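You operate a simulated robot arm through the tools that you are given. There is no shell and no other tool. Be economical: measure what you need, move in short steps, check, and stop when the job is done.

You run a simulated two-armed robot. Do the job below in one go: nothing can be reset, and whatever is moved stays where it is left.

## Task
Take the cap off the glue bottle and lay it down on the panel of the light box.
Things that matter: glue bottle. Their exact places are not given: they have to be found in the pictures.

It is judged by the outcome, as a careful person would: the job done as asked, and still so three seconds after it is handed in. It fails if anything else is knocked over, pushed out of place, dropped, spilled or broken. Lids that push on must go on centred and level and be pressed home; caps that screw on are set level and turned clockwise until they are tight.

## Robot
Two 7-joint arms with four-finger grippers on one trunk, on a base that drives. Base frame: it is fixed to the floor where the robot stands at the start and does not move with it; the origin is under the middle of the robot, x ahead of it, y to its left, z up. Lengths are in mm, angles in rad, forces in N, time in s.
The left shoulder is at the start at [40, 181, 1130], the right one opposite. With the tool pointing down near the work surface each hand reaches from about 220 to 820 mm from the robot's upright axis, wherever it stands, measured 20 degrees to its own side. Places, roughly: glue bottle [-2250, -1000, 1000]. Payload 3.67 kg a hand.
The tool frame of a hand sits at the grasp point between the pads (the TCP): z along the fingers, y along the line on which they close. The tips reach 28 mm beyond it. The gripper opens to 112 mm. The gripper's body begins 73 mm behind the TCP.
Orientation is that of the tool frame in the base frame, as a unit quaternion [x, y, z, w]. With the fingers straight down and closing along the base's y, the tool's x points along the base's -x, its y along +y and its z along -z.

## Interface
- The arms move only by the tool apply_moves. It takes "left_deltas", "right_deltas" or both (then of equal length, played together; a hand with none holds still); each is a list of rows, each a list of 7 numbers: the closure, from 0 (fully open) to 1 (shut), then the shift along the base's x, y, z in units of 50 mm (1.0 is 50 mm), then the turn, a rotation vector about the base's x, y, z in units of 5 degrees (1.0 is 5 degrees). In form: [[claw, tx, ty, tz, rx, ry, rz], ...]. A call has 1 to 12 rows; each row shifts and turns the commanded pose from where the row before left it. A call with a number of a shift or a turn outside -1 to 1 is refused whole. Rows are played at 5 a second. More than 50 mm and 0.15 rad between two rows, or a gripper value outside its range, and nothing of the call is played. A pose out of reach is approached as far as the arm can. The call stops where the force on the tool passes 40 N (or 10 N more than at its start, if that is more) or the arm is blocked; 0.2 s more then pass. Each finger halts on what it meets, pressing with about 31 N; the grip force reading is that of the motor and also rises with nothing between the fingers. The clock runs only during rows and for 0.2 s after the last one: add rows that do not move to give the fingers time. It gives the time, the measured TCP pose, the force on the tool (base axes), the opening and the grip force at its end, in the units of the frame above (readings bear some noise), with the torque about the TCP (base axes, N m) and any sound that the robot's microphone picked up.
- Cameras (640 x 400 px; columns grow to the right, rows downward): "scene" is now at [114.7, -5.4, 1378.5]; the picture's right is [-0.07, -1.00, 0.00], its down [-0.38, 0.03, -0.93] and it looks along [0.92, -0.07, -0.38] (base axes); focal length 254 px, centre (320, 200). "left" rides on the left gripper at [60, 18, -104] in its tool frame; the picture's right is [-0.29, 0.96, 0.00], its down [-0.80, -0.24, -0.55] and it looks along [-0.53, -0.16, 0.83] (tool axes); focal length 234 px, centre (320, 200). "right" rides on the right gripper at [60, -18, -104] in its tool frame; the picture's right is [0.29, 0.96, 0.00], its down [-0.80, 0.24, -0.55] and it looks along [-0.53, 0.16, 0.83] (tool axes); focal length 234 px, centre (320, 200).
- capture(camera): a new picture of that camera. The clock stands still meanwhile.
- raise_lower(by): slides the trunk up (or, below 0, down) by that many mm; the arms and the scene camera ride with it, the base frame stays. It gives what a move gives, with no picture.
- steer(legs): drives the robot by 1 to 6 legs, each [ahead, left, turn to the left] in mm, mm and rad, along the robot's own axes; the way and the turn of a leg run together, so that a leg with both is an arc; at most 1500 mm and 3.142 rad a leg. The arms and the cameras ride along, it lands a little off, and it stops where it bumps. It gives what a move gives.
- pan_tilt(pan, tilt): turns the head with the scene camera to pan (to the left, within 1.501 rad either way) and tilt (down, from -0.506 to 1.204), counted from straight ahead of the robot. It gives what a move gives.
- locate(camera, pixels): there is no depth. For up to 12 entries [column, row, z] of the newest picture of that camera ("zoom" is the newest enlarged one), the place [x, y] in the base frame at which the ray of that pixel passes the height z, good to about 2 mm. The clock stands still meanwhile.
- enlarge(camera, box): a new picture of the part [left, top, right, bottom] of that camera's present view, enlarged. The clock stands still meanwhile.
- sign_off(): hands the job in; it is judged then, once.

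Go step by step. Measure first, check grasps and placings, and put right what went wrong. The budget is 90 turns and 84 pictures, counting those below and the enlarged ones. Unless the task says otherwise, let go and move clear before handing in, and close with one line.

The tools are called after "Emit:" by a JSON object that holds its "method" and its "body". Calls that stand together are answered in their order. apply_moves: Moves the arms, as the interface text tells. Its arguments: {"type":"object","properties":{"left_deltas":{"type":"array","items":{"type":"array","items":{"type":"number"}}},"right_deltas":{"type":"array","items":{"type":"array","items":{"type":"number"}}}},"required":[]} The other tools are called the same way: raise_lower (by) slides the trunk up or down; steer (legs) drives the base; pan_tilt (pan, tilt) turns the head that bears the scene camera; capture (camera) takes a picture; locate (camera, pixels) gives the place at which the rays of pixels pass given heights; enlarge (camera, box) takes an enlarged picture of a part of a camera's view; sign_off () hands the job in.

At the start:

```text
time_s: 0.0
left_ee_pos: [591.7, 274.1, 1200.0]
left_tool_rot: [-0.001, 1.0, 0.001, 0.001]
left_wrist_force: [-0.2, -0.2, 0.3]
left_moment: [0.01, 0.04, 0.0]
left_finger_gap: 112.2
left_finger_force: 0.0
right_ee_pos: [599.0, -320.3, 1130.4]
right_tool_rot: [0.0, 1.0, 0.0, 0.0]
right_wrist_force: [0.5, -0.3, 0.6]
right_moment: [-0.04, 0.0, -0.01]
right_finger_gap: 112.2
right_finger_force: 0.1
trunk travel left (down, up): [-250.0, 264.0]
robot x, y, heading: [2.6, 1.1, 0.006]
head pan, tilt: [-0.073, 0.386]
```

scene: 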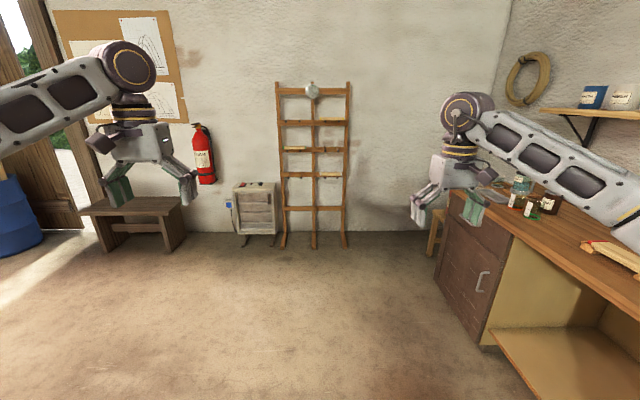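
right: 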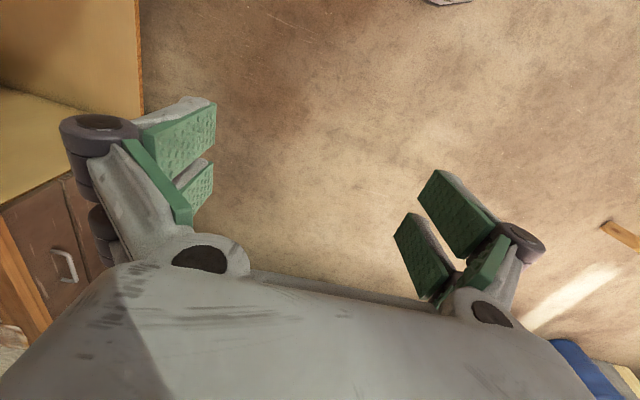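
left: 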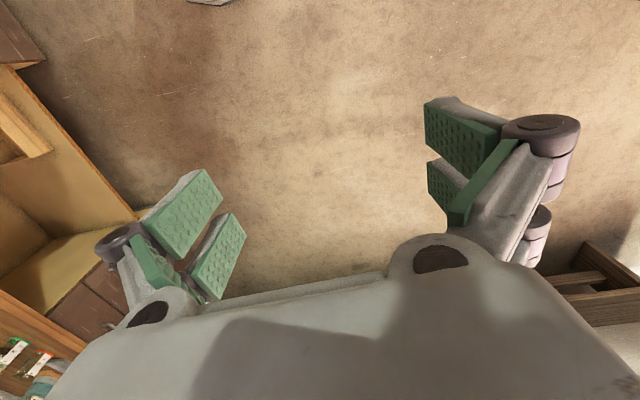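

The pictures show a bench at right; the glue bottle is behind the robot. I pan the head right to see along the bench before driving.

Emit:
{"method": "pan_tilt", "body": {"pan": -1.5, "tilt": 0.4}}

Emit:
{"method": "capture", "body": {"camera": "scene"}}

```text
time_s: 1.6
left_ee_pos: [591.9, 275.3, 1199.7]
left_tool_rot: [-0.001, 1.0, -0.001, 0.0]
left_wrist_force: [-0.4, 0.4, 0.3]
left_moment: [-0.04, 0.0, -0.01]
left_finger_gap: 112.1
left_finger_force: 0.1
right_ee_pos: [598.6, -321.3, 1130.8]
right_tool_rot: [0.0, 1.0, 0.0, 0.001]
right_wrist_force: [0.8, -0.2, 0.2]
right_moment: [0.01, 0.01, -0.01]
right_finger_gap: 112.1
right_finger_force: 0.0
trunk travel left (down, up): [-250.0, 264.0]
robot x, y, heading: [2.9, 0.3, -0.004]
head pan, tilt: [-1.499, 0.4]
```

```text
80 pictures are left
```

scene: 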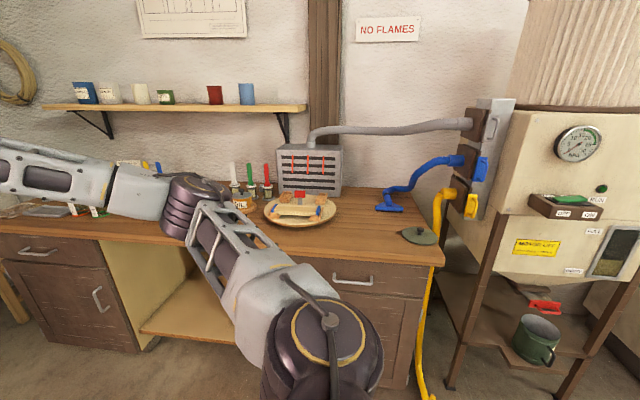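

The bench and a machine at the right are seen; the bottle must be further back. I measure the bench edge at pixel (430,260) and others to see clearance for turning.

Emit:
{"method": "locate", "body": {"camera": "scene", "pixels": [[430, 260, 900], [100, 238, 900], [430, 260, 850], [440, 385, 0], [555, 355, 600]]}}

```text
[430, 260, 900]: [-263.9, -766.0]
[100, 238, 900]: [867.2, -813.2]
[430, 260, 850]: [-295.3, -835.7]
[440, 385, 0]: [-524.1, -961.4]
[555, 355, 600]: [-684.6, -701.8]
```

Bench edge is ~770 mm off, tight for turning. I look left before moving.

Emit:
{"method": "pan_tilt", "body": {"pan": 1.5, "tilt": 0.4}}

Emit:
{"method": "capture", "body": {"camera": "scene"}}

```text
time_s: 4.2
left_ee_pos: [591.7, 275.7, 1199.4]
left_tool_rot: [-0.001, 1.0, 0.0, 0.0]
left_wrist_force: [-0.2, 0.0, 0.1]
left_moment: [-0.05, 0.01, -0.02]
left_finger_gap: 111.9
left_finger_force: 0.0
right_ee_pos: [599.2, -321.3, 1130.9]
right_tool_rot: [0.0, 1.0, 0.0, 0.001]
right_wrist_force: [0.1, -0.1, -0.3]
right_moment: [0.0, 0.02, 0.05]
right_finger_gap: 112.0
right_finger_force: 0.1
trunk travel left (down, up): [-250.0, 264.0]
robot x, y, heading: [2.6, 0.7, -0.001]
head pan, tilt: [1.499, 0.4]
```

```text
79 pictures are left
```

scene: 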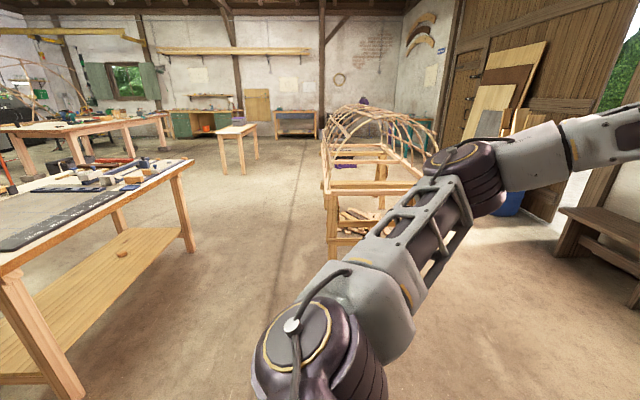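

To the left there is open floor with a table at back-left. I measure the table's near corner and edges.

Emit:
{"method": "locate", "body": {"camera": "scene", "pixels": [[185, 162, 900], [82, 395, 0], [195, 250, 0], [2, 285, 850], [330, 265, 0], [0, 375, 250]]}}

```text
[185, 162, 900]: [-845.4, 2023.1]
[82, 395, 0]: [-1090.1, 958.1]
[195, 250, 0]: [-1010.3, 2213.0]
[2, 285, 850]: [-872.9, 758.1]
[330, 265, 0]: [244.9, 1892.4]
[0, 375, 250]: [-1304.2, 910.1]
```

Aisle is clear: I move left 250 and turn round to face backward (-x), then look.

Emit:
{"method": "steer", "body": {"legs": [[100, 300, 0], [0, 0, 3.14]]}}

Emit:
{"method": "pan_tilt", "body": {"pan": 0.4, "tilt": 0.25}}

Emit:
{"method": "capture", "body": {"camera": "scene"}}

```text
time_s: 14.4
left_ee_pos: [-490.2, 17.0, 1198.4]
left_tool_rot: [1.0, 0.0, 0.001, 0.0]
left_wrist_force: [-0.8, 0.7, -0.3]
left_moment: [0.04, 0.0, -0.02]
left_finger_gap: 112.1
left_finger_force: 0.2
right_ee_pos: [-498.2, 613.5, 1130.6]
right_tool_rot: [1.0, 0.001, 0.0, 0.0]
right_wrist_force: [-0.2, -1.2, 0.5]
right_moment: [0.01, -0.02, 0.0]
right_finger_gap: 112.0
right_finger_force: 0.1
trunk travel left (down, up): [-250.0, 264.0]
robot x, y, heading: [99.6, 293.1, -3.142]
head pan, tilt: [1.499, 0.4]
```

```text
time_s: 15.7
left_ee_pos: [-490.9, 16.2, 1198.2]
left_tool_rot: [1.0, 0.001, 0.0, 0.0]
left_wrist_force: [0.2, 0.3, 0.5]
left_moment: [0.01, -0.01, -0.03]
left_finger_gap: 112.2
left_finger_force: 0.0
right_ee_pos: [-498.3, 612.8, 1130.9]
right_tool_rot: [1.0, 0.001, 0.0, -0.001]
right_wrist_force: [0.9, 0.3, -0.3]
right_moment: [0.0, -0.01, -0.03]
right_finger_gap: 112.1
right_finger_force: 0.2
trunk travel left (down, up): [-250.0, 264.0]
robot x, y, heading: [104.8, 295.9, -3.139]
head pan, tilt: [0.4, 0.25]
```

```text
78 pictures are left
```

scene: 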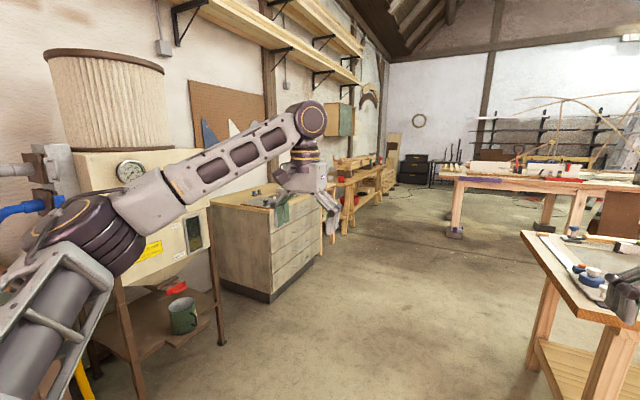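

The chest with items at (265,200) matches the bottle's rough place. I measure it.

Emit:
{"method": "locate", "body": {"camera": "scene", "pixels": [[272, 295, 0], [320, 252, 0], [272, 208, 950], [272, 208, 900], [222, 340, 0], [210, 280, 0], [190, 305, 300], [525, 232, 900]]}}

Emit:
{"method": "enlarge", "body": {"camera": "scene", "box": [200, 140, 400, 265]}}

```text
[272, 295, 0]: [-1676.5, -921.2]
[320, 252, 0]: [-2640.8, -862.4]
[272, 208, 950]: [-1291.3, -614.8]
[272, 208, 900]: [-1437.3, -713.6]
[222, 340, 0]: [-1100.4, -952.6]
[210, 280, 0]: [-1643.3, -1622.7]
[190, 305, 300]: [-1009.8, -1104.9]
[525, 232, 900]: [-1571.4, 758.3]
```

```text
3.20 times, centred on (300, 202) of scene
```

zoom: 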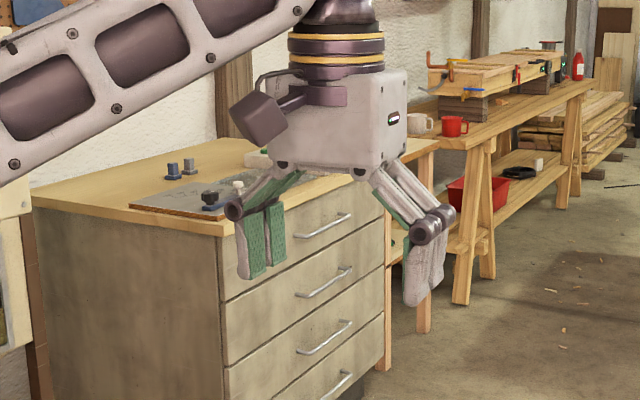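

The chest's top front edge is at y≈-860, x from about -1670 on. I drive along the aisle at y≈0 and turn left to face it.

Emit:
{"method": "steer", "body": {"legs": [[1100, 200, 0], [1100, 100, 0], [0, 0, 1.57]]}}

Emit:
{"method": "pan_tilt", "body": {"pan": 0.0, "tilt": 0.45}}

Emit:
{"method": "capture", "body": {"camera": "scene"}}

```text
time_s: 31.1
left_ee_pos: [-1814.8, -601.2, 1198.7]
left_tool_rot: [0.701, 0.713, 0.0, 0.0]
left_wrist_force: [0.2, -0.5, -0.4]
left_moment: [0.03, 0.02, -0.01]
left_finger_gap: 112.0
left_finger_force: 0.0
right_ee_pos: [-2411.9, -616.8, 1130.8]
right_tool_rot: [0.702, 0.712, 0.0, 0.0]
right_wrist_force: [-0.1, -0.9, 0.1]
right_moment: [0.0, 0.03, 0.02]
right_finger_gap: 112.2
right_finger_force: 0.0
trunk travel left (down, up): [-250.0, 264.0]
robot x, y, heading: [-2103.5, -15.5, -1.556]
head pan, tilt: [0.4, 0.25]
```

```text
time_s: 32.0
left_ee_pos: [-1816.8, -600.6, 1199.4]
left_tool_rot: [0.701, 0.713, -0.001, 0.0]
left_wrist_force: [0.3, 0.0, 0.6]
left_moment: [-0.01, -0.03, 0.03]
left_finger_gap: 112.0
left_finger_force: 0.1
right_ee_pos: [-2411.7, -619.7, 1130.3]
right_tool_rot: [0.702, 0.712, 0.001, 0.0]
right_wrist_force: [0.4, -0.1, 0.3]
right_moment: [0.0, 0.02, 0.02]
right_finger_gap: 111.9
right_finger_force: 0.1
trunk travel left (down, up): [-250.0, 264.0]
robot x, y, heading: [-2100.2, -14.1, -1.558]
head pan, tilt: [0.0, 0.45]
```

```text
76 pictures are left
```

scene: 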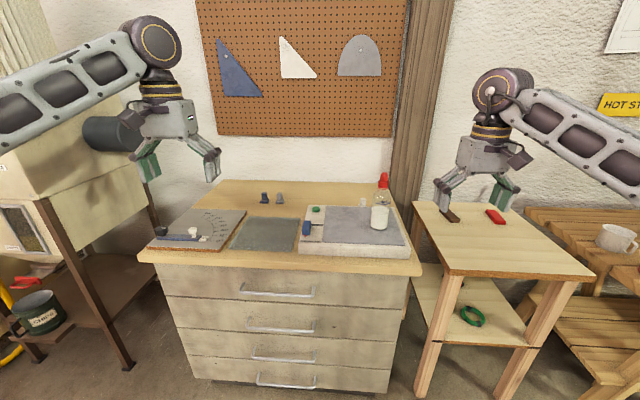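

The glue bottle with red cap stands around (381,205), seemingly on the light box (350,230). I enlarge.

Emit:
{"method": "enlarge", "body": {"camera": "scene", "box": [280, 160, 440, 260]}}

Emit:
{"method": "locate", "body": {"camera": "scene", "pixels": [[140, 252, 900], [420, 272, 900], [387, 188, 900], [383, 184, 1000], [379, 228, 930]]}}

```text
4.00 times, centred on (360, 210) of scene
```

zoom: 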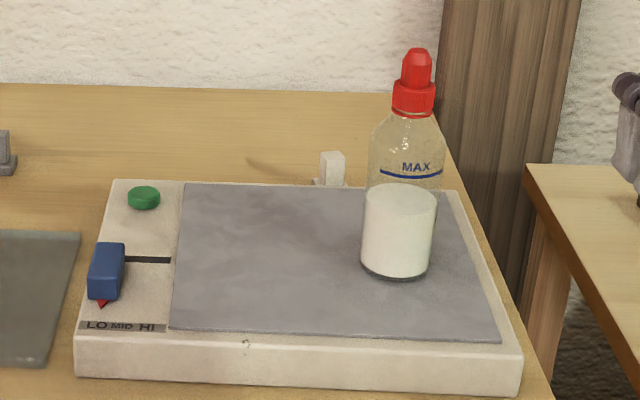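

```text
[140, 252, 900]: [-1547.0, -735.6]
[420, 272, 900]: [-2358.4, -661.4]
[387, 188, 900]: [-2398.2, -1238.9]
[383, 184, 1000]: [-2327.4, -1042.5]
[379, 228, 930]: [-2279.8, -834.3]
```

The bottle stands on the light box's panel at its back right, red cap at zoom (412,85). I drive 200 closer and 80 right, then re-view to triangulate heights.

Emit:
{"method": "steer", "body": {"legs": [[200, -80, 0]]}}

Emit:
{"method": "enlarge", "body": {"camera": "scene", "box": [240, 160, 440, 285]}}

```text
time_s: 33.6
left_ee_pos: [-1894.3, -800.8, 1199.7]
left_tool_rot: [0.701, 0.713, 0.0, 0.0]
left_wrist_force: [0.0, -0.4, -0.2]
left_moment: [0.0, -0.03, 0.02]
left_finger_gap: 112.1
left_finger_force: 0.0
right_ee_pos: [-2490.9, -817.1, 1130.5]
right_tool_rot: [0.701, 0.713, 0.0, 0.0]
right_wrist_force: [-0.1, 0.5, -0.2]
right_moment: [0.01, -0.02, -0.01]
right_finger_gap: 111.9
right_finger_force: 0.1
trunk travel left (down, up): [-250.0, 264.0]
robot x, y, heading: [-2179.7, -215.9, -1.558]
head pan, tilt: [0.0, 0.45]
```

```text
3.20 times, centred on (340, 222) of scene
```

zoom: 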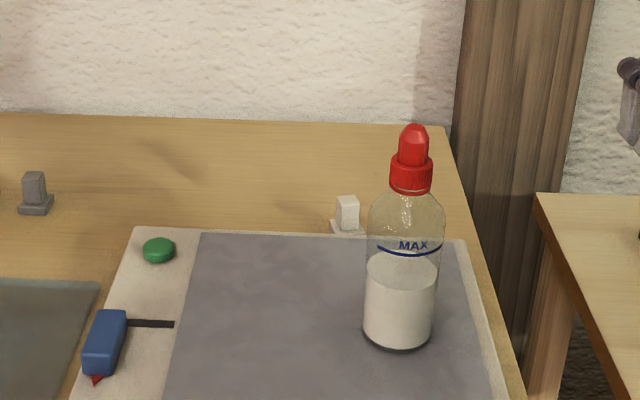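

Triangulating gives panel z≈901, bottle near y≈-895, cap top z≈1100. I take a close-up for cap details and locate.

Emit:
{"method": "enlarge", "body": {"camera": "scene", "box": [340, 190, 404, 230]}}

Emit:
{"method": "locate", "body": {"camera": "zoom", "pixels": [[290, 95, 1100]]}}

Emit:
{"method": "locate", "body": {"camera": "scene", "pixels": [[364, 266, 901], [369, 200, 1100], [303, 233, 901], [362, 269, 901], [384, 235, 901], [300, 330, 901]]}}

Emit:
{"method": "capture", "body": {"camera": "scene"}}

```text
10.00 times, centred on (372, 210) of scene
```

zoom: 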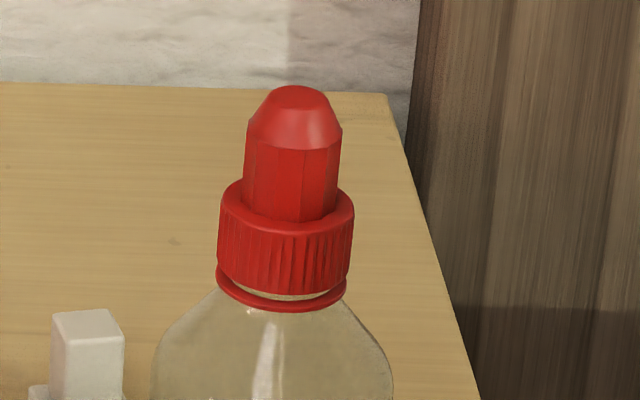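

```text
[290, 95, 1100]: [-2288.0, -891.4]
```

```text
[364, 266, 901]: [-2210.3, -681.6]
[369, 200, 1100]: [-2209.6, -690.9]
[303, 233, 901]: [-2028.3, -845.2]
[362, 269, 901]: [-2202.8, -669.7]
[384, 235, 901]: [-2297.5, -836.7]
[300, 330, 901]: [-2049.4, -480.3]
```

```text
72 pictures are left
```

scene: 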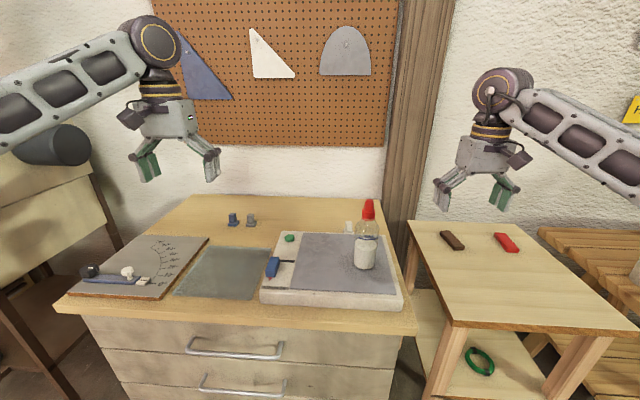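

The whole red piece (ribbed collar + tip) is the cap; bottle axis ≈(-2288,-891). I locate panel corners and bottle base from the fresh picture.

Emit:
{"method": "locate", "body": {"camera": "scene", "pixels": [[364, 266, 901], [303, 233, 901], [384, 234, 901], [292, 290, 901], [396, 294, 901], [364, 258, 920], [369, 218, 1045], [456, 322, 870], [418, 328, 870], [349, 225, 900]]}}

Emit:
{"method": "enlarge", "body": {"camera": "scene", "box": [330, 190, 410, 280]}}

```text
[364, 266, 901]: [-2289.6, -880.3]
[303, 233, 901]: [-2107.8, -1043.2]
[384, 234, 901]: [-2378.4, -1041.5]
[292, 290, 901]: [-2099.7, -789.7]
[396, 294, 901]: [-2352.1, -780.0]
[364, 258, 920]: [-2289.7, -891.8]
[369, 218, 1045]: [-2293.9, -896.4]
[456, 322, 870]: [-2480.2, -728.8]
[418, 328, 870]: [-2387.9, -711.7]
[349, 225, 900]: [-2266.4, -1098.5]
```

```text
4.44 times, centred on (370, 235) of scene
```

zoom: 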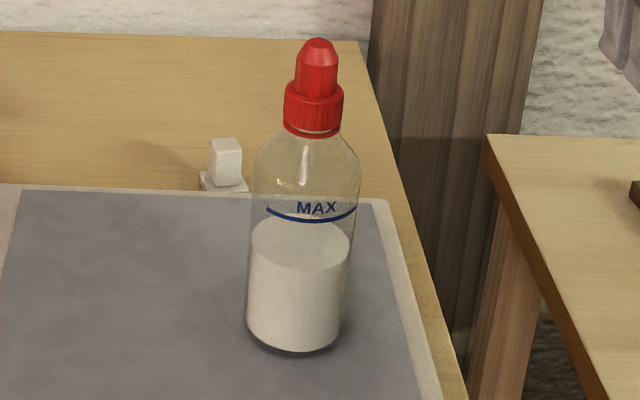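

Panel spans x≈-2100..-2365, y≈-780..-1040; bottle axis (-2290,-890). Plan: left hand holds the body with fingers tilted 30° below horizontal, right hand unscrews from above. First I tilt the left hand.

Emit:
{"method": "apply_moves", "body": {"left_deltas": [[0, 0, 0, 0, -1, 0, 0], [0, 0, 0, 0, -1, 0, 0], [0, 0, 0, 0, -1, 0, 0], [0, 0, 0, 0, -1, 0, 0], [0, 0, 0, 0, -1, 0, 0], [0, 0, 0, 0, -1, 0, 0], [0, 0, 0, 0, -1, 0, 0], [0, 0, 0, 0, -1, 0, 0], [0, 0, 0, 0, -1, 0, 0], [0, 0, 0, 0, -1, 0, 0], [0, 0, 0, 0, -1, 0, 0], [0, 0, 0, 0, -1, 0, 0]]}}

Emit:
{"method": "apply_moves", "body": {"left_deltas": [[0, -0.8, 0, 0, 0, 0, -1], [0, -0.8, 0, 0, 0, 0, -1], [0, -0.8, 0, 0, 0, 0, -1], [0, -0.8, 0, 0, 0, 0, -1], [0, -0.8, 0, 0, 0, 0, -1], [0, -0.8, 0, 0, 0, 0, 0], [0, -0.8, 0, 0, 0, 0, 0], [0, -0.8, 0, 0, 0, 0, 0], [0, -0.72, 0, 0, 0, 0, 0], [0, 0, 0, 0, 0, 0, 0]]}}

Emit:
{"method": "capture", "body": {"camera": "scene"}}

Emit:
{"method": "capture", "body": {"camera": "left"}}

```text
time_s: 36.2
left_ee_pos: [-1894.6, -799.9, 1201.0]
left_tool_rot: [0.606, 0.617, -0.357, 0.352]
left_wrist_force: [0.3, -0.3, 0.4]
left_moment: [-0.01, 0.0, 0.0]
left_finger_gap: 111.8
left_finger_force: 0.1
right_ee_pos: [-2490.8, -817.1, 1132.0]
right_tool_rot: [0.702, 0.712, 0.0, 0.0]
right_wrist_force: [-0.3, 0.2, -0.5]
right_moment: [0.0, -0.04, -0.01]
right_finger_gap: 111.9
right_finger_force: 0.1
trunk travel left (down, up): [-250.0, 264.0]
robot x, y, heading: [-2177.4, -213.0, -1.556]
head pan, tilt: [0.0, 0.45]
```

```text
time_s: 38.5
left_ee_pos: [-2249.7, -799.1, 1199.2]
left_tool_rot: [0.726, 0.472, -0.423, 0.265]
left_wrist_force: [-0.2, -0.3, 0.7]
left_moment: [-0.02, 0.01, -0.01]
left_finger_gap: 112.0
left_finger_force: 0.1
right_ee_pos: [-2488.7, -816.3, 1130.8]
right_tool_rot: [0.701, 0.713, 0.001, -0.001]
right_wrist_force: [-0.6, -1.0, -0.3]
right_moment: [0.0, 0.01, 0.01]
right_finger_gap: 112.1
right_finger_force: 0.1
trunk travel left (down, up): [-250.0, 264.0]
robot x, y, heading: [-2178.6, -215.3, -1.558]
head pan, tilt: [0.0, 0.45]
```

```text
70 pictures are left
```

scene: 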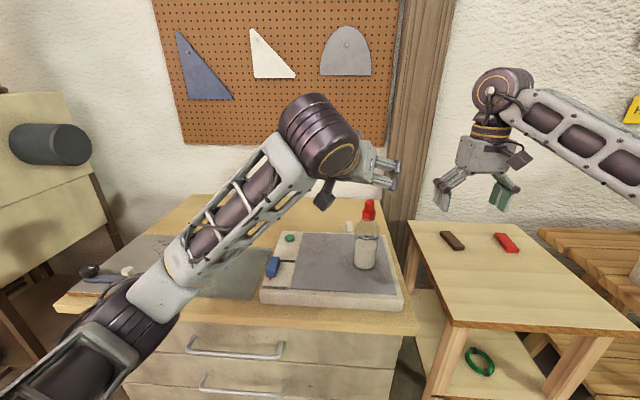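

```text
69 pictures are left
```

left: 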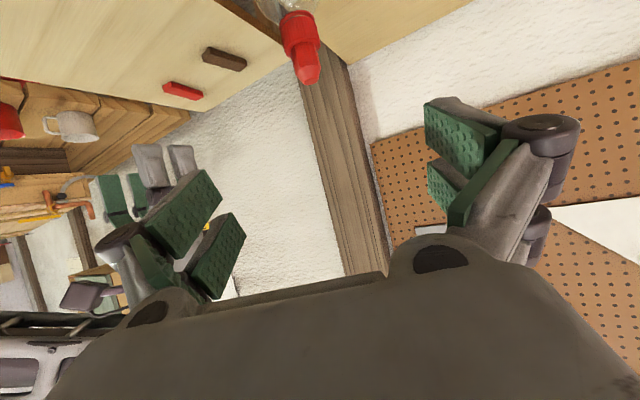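

Left hand is clear and aimed. I descend to the pre-grasp about 110 mm short of the bottle, and check with the left camera.

Emit:
{"method": "apply_moves", "body": {"left_deltas": [[0, 0, 0, -0.8, 0, 0, 0], [0, 0, 0, -0.8, 0, 0, 0], [0, 0, 0, -0.8, 0, 0, 0], [0, 0, -0.12, -0.8, 0, 0, 0], [0, 0, 0, 0, 0, 0, 0]]}}

Emit:
{"method": "capture", "body": {"camera": "left"}}

Emit:
{"method": "capture", "body": {"camera": "scene"}}

```text
time_s: 39.6
left_ee_pos: [-2250.7, -805.6, 1041.8]
left_tool_rot: [0.727, 0.471, -0.424, 0.266]
left_wrist_force: [0.7, 0.2, 0.0]
left_moment: [-0.03, 0.0, 0.03]
left_finger_gap: 112.0
left_finger_force: 0.1
right_ee_pos: [-2489.9, -816.9, 1130.4]
right_tool_rot: [0.701, 0.713, 0.0, 0.0]
right_wrist_force: [-0.7, -0.4, 0.5]
right_moment: [-0.01, 0.0, 0.0]
right_finger_gap: 112.0
right_finger_force: 0.1
trunk travel left (down, up): [-250.0, 264.0]
robot x, y, heading: [-2177.7, -213.8, -1.555]
head pan, tilt: [0.0, 0.45]
```

```text
68 pictures are left
```

left: 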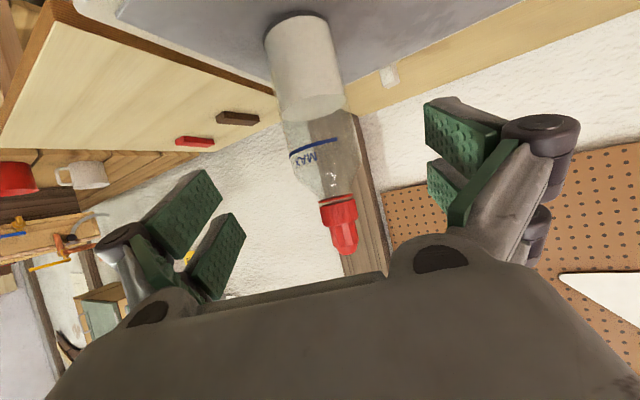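

```text
67 pictures are left
```

scene: 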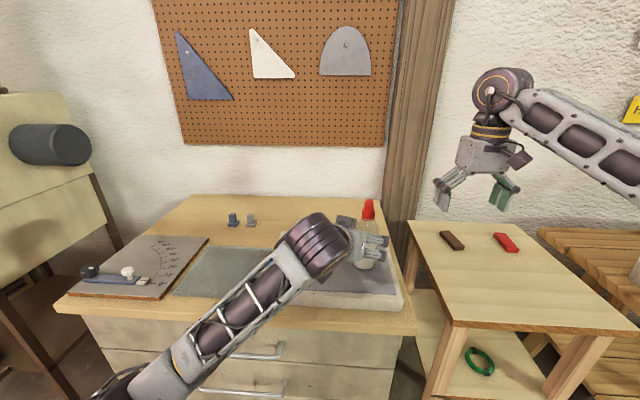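

The bottle (≈320 col) is centred between the left fingers. I advance along the tool axis to it, still open.

Emit:
{"method": "apply_moves", "body": {"left_deltas": [[0, -0.268, -0.576, -0.37, 0, 0, 0], [0, -0.268, -0.576, -0.37, 0, 0, 0], [0, -0.25, -0.56, -0.39, 0, 0, 0], [0, 0, 0, 0, 0, 0, 0]]}}

Emit:
{"method": "capture", "body": {"camera": "left"}}

Emit:
{"method": "enlarge", "body": {"camera": "scene", "box": [260, 170, 440, 290]}}

```text
time_s: 40.6
left_ee_pos: [-2289.7, -890.2, 983.2]
left_tool_rot: [0.727, 0.471, -0.424, 0.265]
left_wrist_force: [1.2, 0.2, 0.1]
left_moment: [-0.01, 0.0, 0.02]
left_finger_gap: 112.2
left_finger_force: 0.0
right_ee_pos: [-2489.3, -815.9, 1131.1]
right_tool_rot: [0.702, 0.712, 0.0, 0.0]
right_wrist_force: [1.3, -0.3, 0.6]
right_moment: [-0.01, 0.01, 0.01]
right_finger_gap: 111.8
right_finger_force: 0.0
trunk travel left (down, up): [-250.0, 264.0]
robot x, y, heading: [-2179.0, -208.9, -1.556]
head pan, tilt: [0.0, 0.45]
```

```text
66 pictures are left
```

left: 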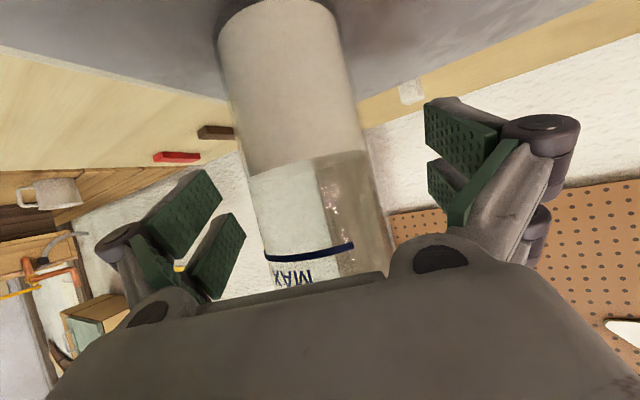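

```text
3.33 times, centred on (350, 230) of scene
```

zoom: 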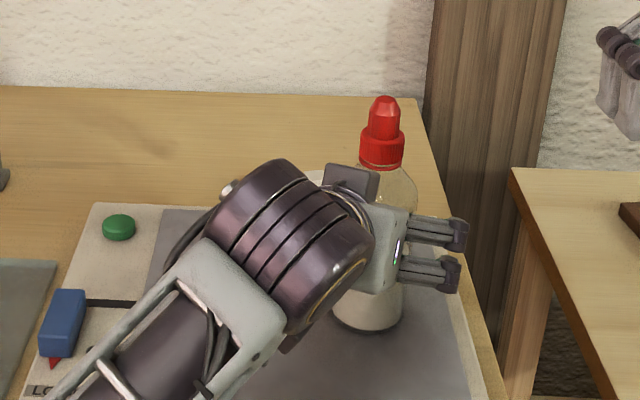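

Bottle sits between the open left fingers at the grasp point. I close on it.

Emit:
{"method": "apply_moves", "body": {"left_deltas": [[0.2, 0, 0, 0, 0, 0, 0], [0.35, 0, 0, 0, 0, 0, 0], [0.42, 0, 0, 0, 0, 0, 0], [0.5, 0, 0, 0, 0, 0, 0], [1, 0, 0, 0, 0, 0, 0], [1, 0, 0, 0, 0, 0, 0]]}}

Emit:
{"method": "enlarge", "body": {"camera": "scene", "box": [260, 170, 440, 290]}}

Emit:
{"method": "locate", "body": {"camera": "zoom", "pixels": [[386, 100, 1100], [382, 165, 1045]]}}

```text
time_s: 42.0
left_ee_pos: [-2291.0, -892.4, 982.6]
left_tool_rot: [0.727, 0.471, -0.423, 0.265]
left_wrist_force: [-1.3, 0.2, 0.8]
left_moment: [0.0, 0.01, -0.01]
left_finger_gap: 60.5
left_finger_force: 31.3
right_ee_pos: [-2489.8, -817.5, 1129.7]
right_tool_rot: [0.701, 0.713, 0.0, 0.0]
right_wrist_force: [-0.4, 0.3, -0.1]
right_moment: [-0.01, 0.0, 0.0]
right_finger_gap: 111.8
right_finger_force: 0.1
trunk travel left (down, up): [-250.0, 264.0]
robot x, y, heading: [-2180.2, -215.7, -1.556]
head pan, tilt: [0.0, 0.45]
```

```text
3.33 times, centred on (350, 230) of scene
```

zoom: 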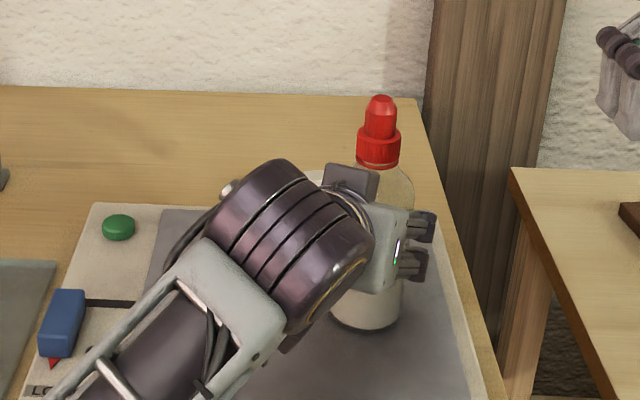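

```text
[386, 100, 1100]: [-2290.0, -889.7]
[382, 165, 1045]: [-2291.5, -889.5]
```

Bottle held at 60.5 mm gap, forces near zero; cap axis now ≈(-2287,-890). I bring the right hand above the cap, pre-turned -50° and half open.

Emit:
{"method": "apply_moves", "body": {"right_deltas": [[0.5, 0, 0, 0.8, 0, 0, -1], [0.5, 0, 0, 0.8, 0, 0, -1], [0.5, 0.406, -0.146, 0, 0, 0, -1], [0.5, 0.406, -0.146, 0, 0, 0, -1], [0.5, 0.406, -0.146, 0, 0, 0, -1], [0.5, 0.406, -0.146, 0, 0, 0, -1], [0.5, 0.406, -0.146, 0, 0, 0, -1], [0.5, 0.406, -0.146, 0, 0, 0, -1], [0.5, 0.406, -0.146, 0, 0, 0, -1], [0.5, 0.406, -0.146, 0, 0, 0, -1], [0.5, 0.406, -0.146, 0, 0, 0, -1], [0.5, 0.406, -0.146, 0, 0, 0, -1]]}}

Emit:
{"method": "capture", "body": {"camera": "right"}}

Emit:
{"method": "capture", "body": {"camera": "scene"}}

```text
time_s: 44.6
left_ee_pos: [-2289.5, -890.8, 984.2]
left_tool_rot: [0.727, 0.471, -0.425, 0.265]
left_wrist_force: [1.1, -1.2, 2.4]
left_moment: [-0.08, -0.2, -0.02]
left_finger_gap: 60.4
left_finger_force: 31.0
right_ee_pos: [-2286.3, -890.4, 1211.2]
right_tool_rot: [0.964, 0.265, 0.0, -0.001]
right_wrist_force: [-0.3, -0.2, 0.4]
right_moment: [-0.02, 0.03, -0.01]
right_finger_gap: 56.0
right_finger_force: 0.1
trunk travel left (down, up): [-250.0, 264.0]
robot x, y, heading: [-2176.8, -215.9, -1.559]
head pan, tilt: [0.0, 0.45]
```

```text
63 pictures are left
```

right: 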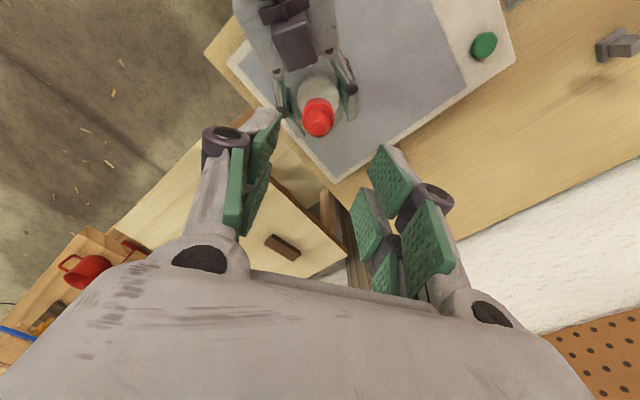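

```text
62 pictures are left
```

scene: 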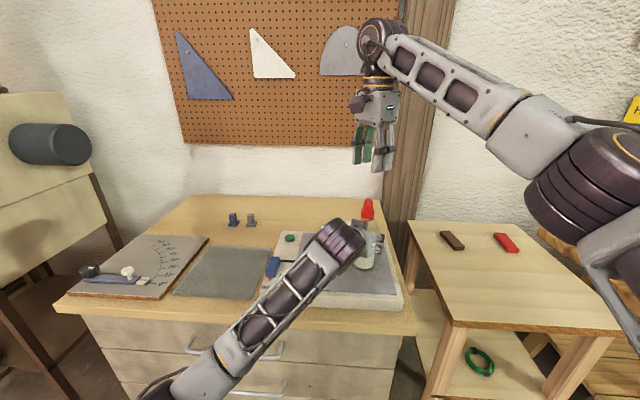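

From the right camera the cap is at (318,115), tip apex (320,128). I locate to confirm alignment.

Emit:
{"method": "enlarge", "body": {"camera": "right", "box": [280, 80, 360, 130]}}

Emit:
{"method": "enlarge", "body": {"camera": "right", "box": [270, 60, 370, 150]}}

```text
8.00 times, centred on (320, 105) of right
```

zoom: 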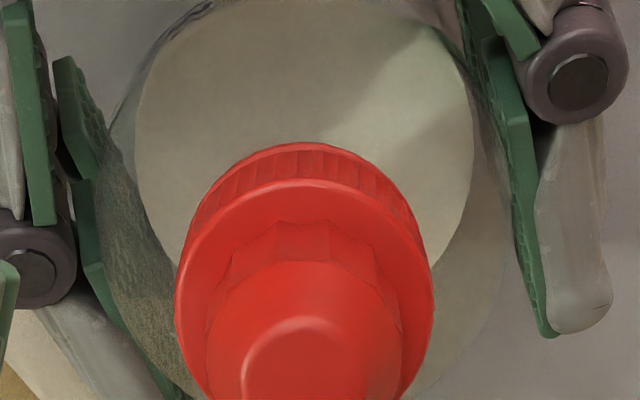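

```text
4.44 times, centred on (320, 105) of right
```

zoom: 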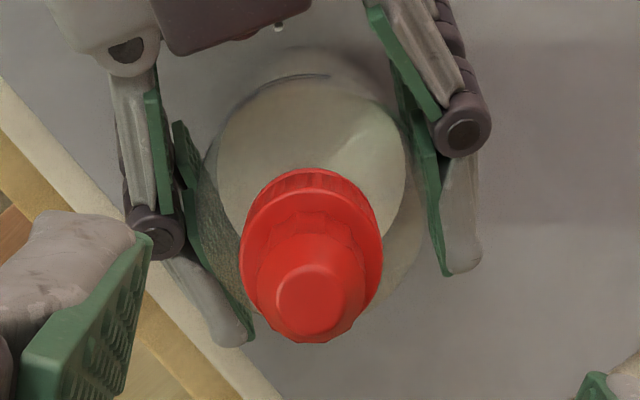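

Emit:
{"method": "locate", "body": {"camera": "zoom", "pixels": [[308, 297, 1100], [312, 262, 1070], [242, 262, 1070], [382, 262, 1070]]}}

```text
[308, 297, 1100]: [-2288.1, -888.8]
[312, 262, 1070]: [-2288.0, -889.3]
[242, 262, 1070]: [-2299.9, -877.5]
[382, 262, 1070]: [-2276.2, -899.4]
```

Cap axis (-2288,-889), collar Ø≈33. I correct by 2 mm and descend to TCP z 1074.

Emit:
{"method": "apply_moves", "body": {"right_deltas": [[0.5, -0.034, 0.03, -0.8, 0, 0, 0], [0.5, 0, 0, -0.8, 0, 0, 0], [0.5, 0, 0, -0.7, 0, 0, 0], [0.5, 0, 0, -0.44, 0, 0, 0], [0.5, 0, 0, 0, 0, 0, 0]]}}

Emit:
{"method": "enlarge", "body": {"camera": "scene", "box": [320, 170, 432, 240]}}

Emit:
{"method": "capture", "body": {"camera": "right"}}

```text
time_s: 45.9
left_ee_pos: [-2290.3, -892.4, 982.7]
left_tool_rot: [0.726, 0.471, -0.424, 0.266]
left_wrist_force: [0.1, 0.2, 2.9]
left_moment: [-0.03, -0.04, -0.01]
left_finger_gap: 60.3
left_finger_force: 31.2
right_ee_pos: [-2287.9, -888.9, 1074.4]
right_tool_rot: [0.964, 0.266, 0.0, 0.0]
right_wrist_force: [-0.6, 0.1, 0.1]
right_moment: [-0.01, -0.01, 0.02]
right_finger_gap: 55.9
right_finger_force: 0.1
trunk travel left (down, up): [-250.0, 264.0]
robot x, y, heading: [-2179.9, -217.2, -1.558]
head pan, tilt: [0.0, 0.45]
```

```text
5.71 times, centred on (376, 205) of scene
```

zoom: 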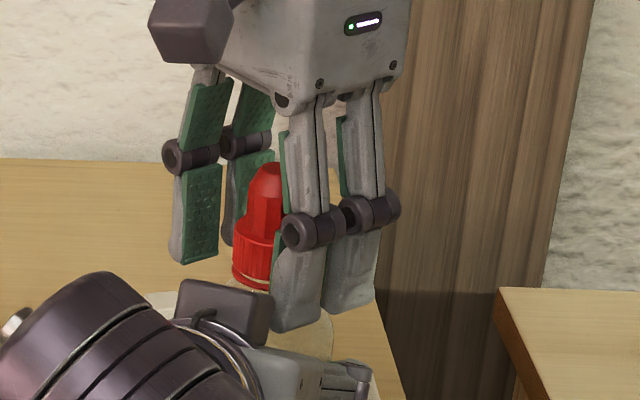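

```text
58 pictures are left
```

right: 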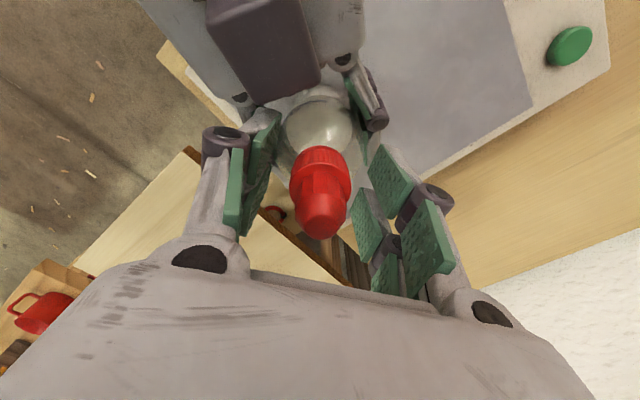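

The fingers straddle the collar with clearance. I close on it.

Emit:
{"method": "apply_moves", "body": {"right_deltas": [[0.65, 0, 0, 0, 0, 0, 0], [0.72, 0, 0, 0, 0, 0, 0], [1, 0, 0, 0, 0, 0, 0], [1, 0, 0, 0, 0, 0, 0]]}}

Emit:
{"method": "enlarge", "body": {"camera": "scene", "box": [320, 170, 432, 240]}}

```text
time_s: 46.9
left_ee_pos: [-2290.3, -892.2, 982.0]
left_tool_rot: [0.727, 0.47, -0.424, 0.265]
left_wrist_force: [-1.3, 0.8, 3.5]
left_moment: [-0.05, 0.0, 0.02]
left_finger_gap: 60.4
left_finger_force: 30.8
right_ee_pos: [-2288.8, -887.0, 1074.5]
right_tool_rot: [0.964, 0.266, 0.0, 0.001]
right_wrist_force: [0.3, 0.0, 0.5]
right_moment: [0.02, -0.03, -0.01]
right_finger_gap: 28.2
right_finger_force: 30.8
trunk travel left (down, up): [-250.0, 264.0]
robot x, y, heading: [-2176.0, -208.8, -1.554]
head pan, tilt: [0.0, 0.45]
heard: snap
```

```text
5.71 times, centred on (376, 205) of scene
```

zoom: 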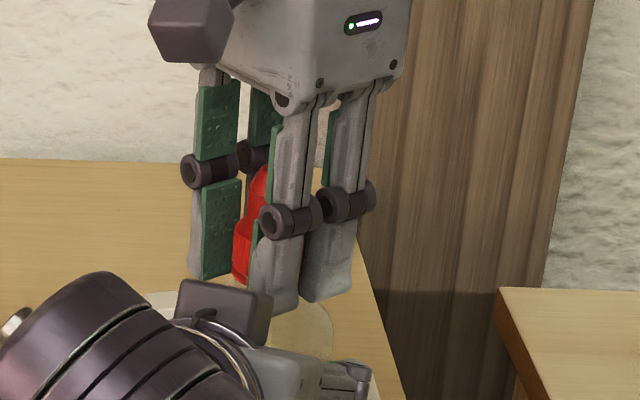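

Gap 28 mm on the cap, and a "snap" was heard (perhaps the seal ring letting go). I turn 15° counter-clockwise and read the torque.

Emit:
{"method": "apply_moves", "body": {"right_deltas": [[1, 0, 0, 0, 0, 0, 1], [1, 0, 0, 0, 0, 0, 1], [1, 0, 0, 0, 0, 0, 1]]}}

Emit:
{"method": "enlarge", "body": {"camera": "right", "box": [240, 80, 400, 260]}}

```text
time_s: 47.6
left_ee_pos: [-2290.8, -890.5, 982.3]
left_tool_rot: [0.727, 0.471, -0.424, 0.265]
left_wrist_force: [-0.4, 2.4, 3.2]
left_moment: [-0.4, -0.07, -0.02]
left_finger_gap: 60.5
left_finger_force: 30.2
right_ee_pos: [-2288.9, -887.7, 1074.0]
right_tool_rot: [0.921, 0.39, 0.0, 0.0]
right_wrist_force: [0.2, -4.1, 0.6]
right_moment: [-0.09, 0.01, -0.06]
right_finger_gap: 28.0
right_finger_force: 30.8
trunk travel left (down, up): [-250.0, 264.0]
robot x, y, heading: [-2178.9, -214.5, -1.556]
head pan, tilt: [0.0, 0.45]
```

```text
2.22 times, centred on (320, 170) of right
```

zoom: 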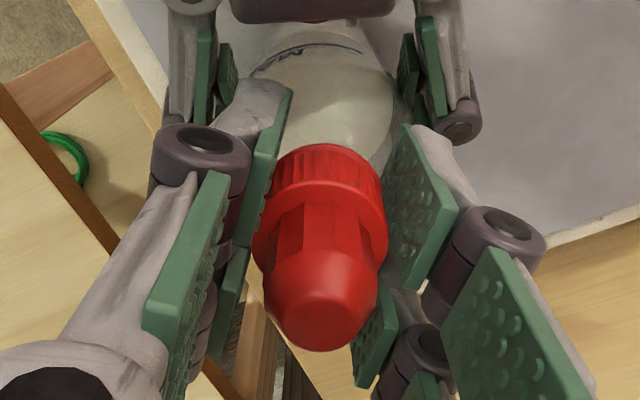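

Small resisting torque (-0.06). I turn on by 60° and compare the cap facets in the gripper-fixed picture.

Emit:
{"method": "apply_moves", "body": {"right_deltas": [[1, 0, 0, 0, 0, 0, 1], [1, 0, 0, 0, 0, 0, 1], [1, 0, 0, 0, 0, 0, 1], [1, 0, 0, 0, 0, 0, 1], [1, 0, 0, 0, 0, 0, 1], [1, 0, 0, 0, 0, 0, 1], [1, 0, 0, 0, 0, 0, 1], [1, 0, 0, 0, 0, 0, 1], [1, 0, 0, 0, 0, 0, 1], [1, 0, 0, 0, 0, 0, 1], [1, 0, 0, 0, 0, 0, 1]]}}

Emit:
{"method": "enlarge", "body": {"camera": "right", "box": [240, 80, 400, 260]}}

```text
time_s: 50.0
left_ee_pos: [-2289.9, -890.7, 983.7]
left_tool_rot: [0.726, 0.471, -0.424, 0.266]
left_wrist_force: [-5.6, 2.0, 1.1]
left_moment: [0.13, -0.34, 0.11]
left_finger_gap: 60.3
left_finger_force: 30.7
right_ee_pos: [-2290.1, -887.4, 1074.8]
right_tool_rot: [0.636, 0.772, 0.0, 0.001]
right_wrist_force: [4.3, -0.3, 1.5]
right_moment: [-0.06, -0.16, -0.02]
right_finger_gap: 28.4
right_finger_force: 31.3
trunk travel left (down, up): [-250.0, 264.0]
robot x, y, heading: [-2175.4, -212.7, -1.555]
head pan, tilt: [0.0, 0.45]
```

```text
2.22 times, centred on (320, 170) of right
```

zoom: 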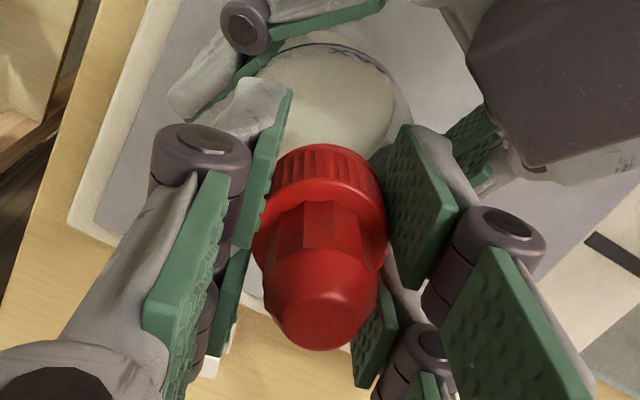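

The cap's facets stay fixed relative to the gripper, so it turns with the hand. I turn 60° more with a tiny lift.

Emit:
{"method": "apply_moves", "body": {"right_deltas": [[1, 0, 0, 0, 0, 0, 1], [1, 0, 0, 0, 0, 0, 1], [1, 0, 0, 0, 0, 0, 1], [1, 0, 0, 0.005, 0, 0, 1], [1, 0, 0, 0, 0, 0, 1], [1, 0, 0, 0, 0, 0, 1], [1, 0, 0, 0.005, 0, 0, 1], [1, 0, 0, 0, 0, 0, 1], [1, 0, 0, 0, 0, 0, 1], [1, 0, 0, 0.005, 0, 0, 1], [1, 0, 0, 0, 0, 0, 1], [1, 0, 0, 0, 0, 0, 1]]}}

Emit:
{"method": "enlarge", "body": {"camera": "right", "box": [240, 80, 400, 260]}}

Emit:
{"method": "enlarge", "body": {"camera": "scene", "box": [310, 160, 438, 260]}}

```text
time_s: 52.6
left_ee_pos: [-2289.2, -889.6, 982.4]
left_tool_rot: [0.727, 0.47, -0.425, 0.264]
left_wrist_force: [0.9, 22.8, -0.3]
left_moment: [-0.66, -0.75, 0.0]
left_finger_gap: 60.7
left_finger_force: 30.9
right_ee_pos: [-2287.6, -879.0, 1075.8]
right_tool_rot: [0.436, 0.9, -0.002, 0.002]
right_wrist_force: [3.1, -20.2, 15.3]
right_moment: [-0.64, 0.09, 0.06]
right_finger_gap: 27.9
right_finger_force: 30.5
right hand out of reach, approached as far as the arm can: row 6, 7, 8, 9, 10, 11, 12
trunk travel left (down, up): [-250.0, 264.0]
robot x, y, heading: [-2180.3, -212.4, -1.556]
head pan, tilt: [0.0, 0.45]
```

```text
2.22 times, centred on (320, 170) of right
```

zoom: 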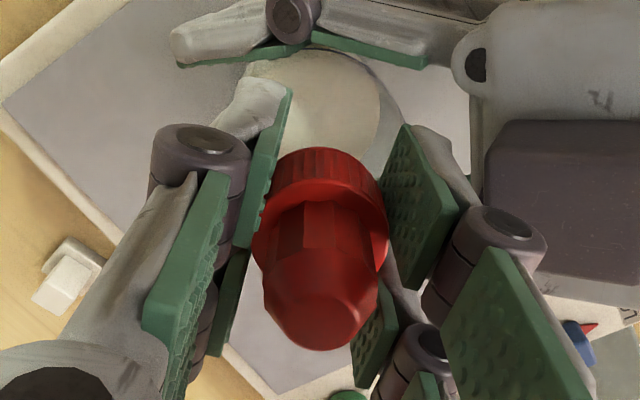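

```text
4.00 times, centred on (374, 210) of scene
```

zoom: 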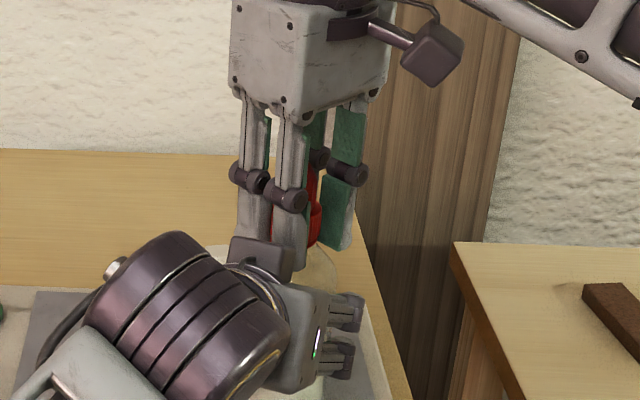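

The right wrist reached its yaw limit (~+38°) and is pulling 20 N. I release, lift, and turn the hand back for a new bite.

Emit:
{"method": "apply_moves", "body": {"right_deltas": [[1, 0, 0, 0, 0, 0, -1], [1, 0, 0, 0, 0, 0, -1], [1, 0, 0, 0, 0, 0, -1], [1, 0, 0, 0, 0, 0, -1], [1, 0, 0, 0, 0, 0, -1], [1, 0, 0, 0, 0, 0, -1], [1, 0, 0, 0, 0, 0, -1], [1, 0, 0, 0, 0, 0, -1], [0.5, 0, 0, 0, 0, 0, 0], [0.5, 0, 0, 0, 0, 0, 0], [0.5, 0, 0, 0.8, 0, 0, 0], [0.5, 0, 0, 0.8, 0, 0, 0]]}}

Emit:
{"method": "enlarge", "body": {"camera": "scene", "box": [310, 160, 438, 260]}}

```text
time_s: 55.2
left_ee_pos: [-2289.4, -891.0, 983.5]
left_tool_rot: [0.727, 0.471, -0.424, 0.265]
left_wrist_force: [4.4, -0.1, 7.9]
left_moment: [0.28, -0.35, -0.11]
left_finger_gap: 60.3
left_finger_force: 31.0
right_ee_pos: [-2286.8, -879.9, 1153.0]
right_tool_rot: [0.718, 0.696, 0.0, -0.001]
right_wrist_force: [0.7, -0.7, 0.3]
right_moment: [0.02, 0.02, 0.01]
right_finger_gap: 55.8
right_finger_force: 0.0
trunk travel left (down, up): [-250.0, 264.0]
robot x, y, heading: [-2178.8, -211.8, -1.554]
head pan, tilt: [0.0, 0.45]
heard: snap
```

```text
4.00 times, centred on (374, 210) of scene
```

zoom: 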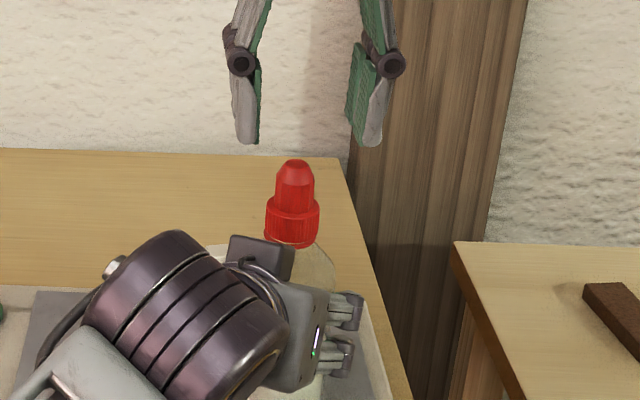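

A "snap" came on gripping and again on releasing, so the cap seems to have a squeeze-latch. I take a close look at the collar's seat.

Emit:
{"method": "enlarge", "body": {"camera": "scene", "box": [350, 190, 414, 230]}}

Emit:
{"method": "enlarge", "body": {"camera": "right", "box": [240, 60, 400, 160]}}

```text
10.00 times, centred on (382, 210) of scene
```

zoom: 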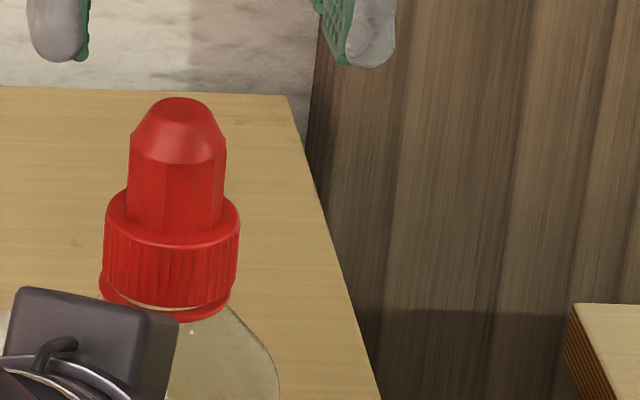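

```text
4.00 times, centred on (320, 110) of right
```

zoom: 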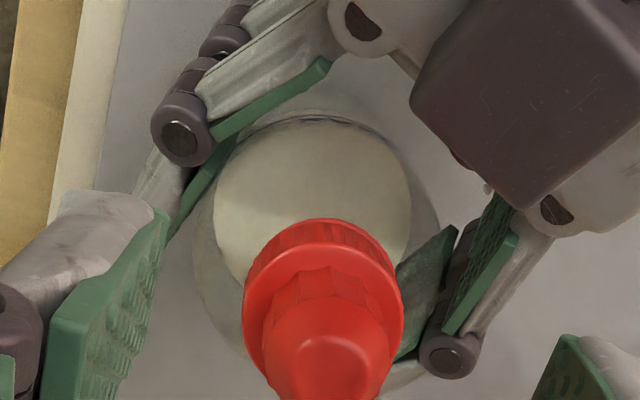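

Emit:
{"method": "locate", "body": {"camera": "zoom", "pixels": [[323, 303, 1070], [243, 303, 1070], [404, 303, 1070], [320, 365, 1100]]}}

```text
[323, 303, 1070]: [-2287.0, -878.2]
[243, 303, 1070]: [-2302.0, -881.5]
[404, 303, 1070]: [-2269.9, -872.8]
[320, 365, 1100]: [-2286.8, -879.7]
```

The cap is now centred at (-2287,-879) (bottle dragged ~10 mm toward me within the grip). I regrip here and test a gentle 6 mm pull.

Emit:
{"method": "apply_moves", "body": {"right_deltas": [[0.5, 0, 0, -0.8, 0, 0, 0], [0.5, 0, 0, -0.78, 0, 0, 0], [0.5, 0, 0, 0, 0, 0, 0], [0.7, 0, 0, 0, 0, 0, 0], [1, 0, 0, 0, 0, 0, 0], [1, 0, 0, 0, 0, 0, 0]]}}

Emit:
{"method": "apply_moves", "body": {"right_deltas": [[1, 0, 0, 0.06, 0, 0, 0], [1, 0, 0, 0.06, 0, 0, 0], [1, 0, 0, 0, 0, 0, 0]]}}

Emit:
{"method": "enlarge", "body": {"camera": "right", "box": [240, 80, 400, 260]}}

Emit:
{"method": "capture", "body": {"camera": "left"}}

```text
time_s: 56.6
left_ee_pos: [-2289.7, -890.5, 983.4]
left_tool_rot: [0.727, 0.471, -0.423, 0.265]
left_wrist_force: [-5.1, -1.8, 9.5]
left_moment: [0.11, -0.98, -0.04]
left_finger_gap: 60.5
left_finger_force: 30.6
right_ee_pos: [-2287.2, -878.5, 1075.9]
right_tool_rot: [0.718, 0.696, -0.001, 0.001]
right_wrist_force: [7.8, 1.2, -1.6]
right_moment: [0.01, -0.07, 0.02]
right_finger_gap: 29.0
right_finger_force: 31.0
trunk travel left (down, up): [-250.0, 264.0]
robot x, y, heading: [-2179.9, -216.1, -1.557]
head pan, tilt: [0.0, 0.45]
heard: snap
```

```text
time_s: 57.5
left_ee_pos: [-2290.8, -890.7, 984.3]
left_tool_rot: [0.726, 0.47, -0.425, 0.266]
left_wrist_force: [-10.7, -2.3, 11.6]
left_moment: [0.33, -1.03, 0.05]
left_finger_gap: 60.5
left_finger_force: 31.7
right_ee_pos: [-2287.9, -879.9, 1080.7]
right_tool_rot: [0.717, 0.697, 0.0, 0.0]
right_wrist_force: [10.6, 2.8, -7.2]
right_moment: [0.03, -0.02, -0.01]
right_finger_gap: 29.1
right_finger_force: 31.0
trunk travel left (down, up): [-250.0, 264.0]
robot x, y, heading: [-2179.5, -213.7, -1.559]
head pan, tilt: [0.0, 0.45]
```

```text
2.22 times, centred on (320, 170) of right
```

zoom: 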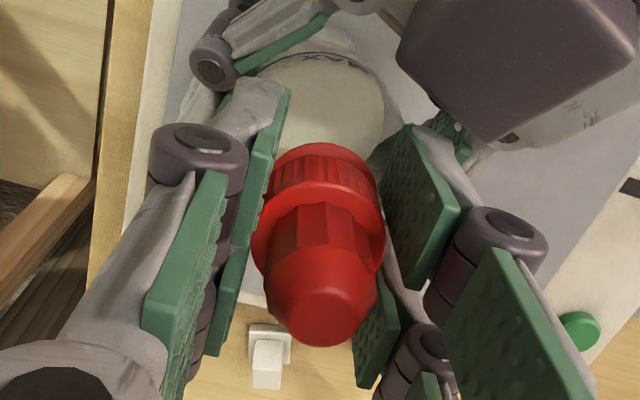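

```text
48 pictures are left
```

left: 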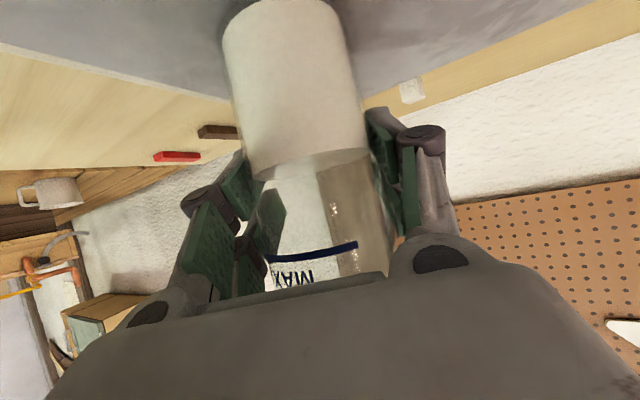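

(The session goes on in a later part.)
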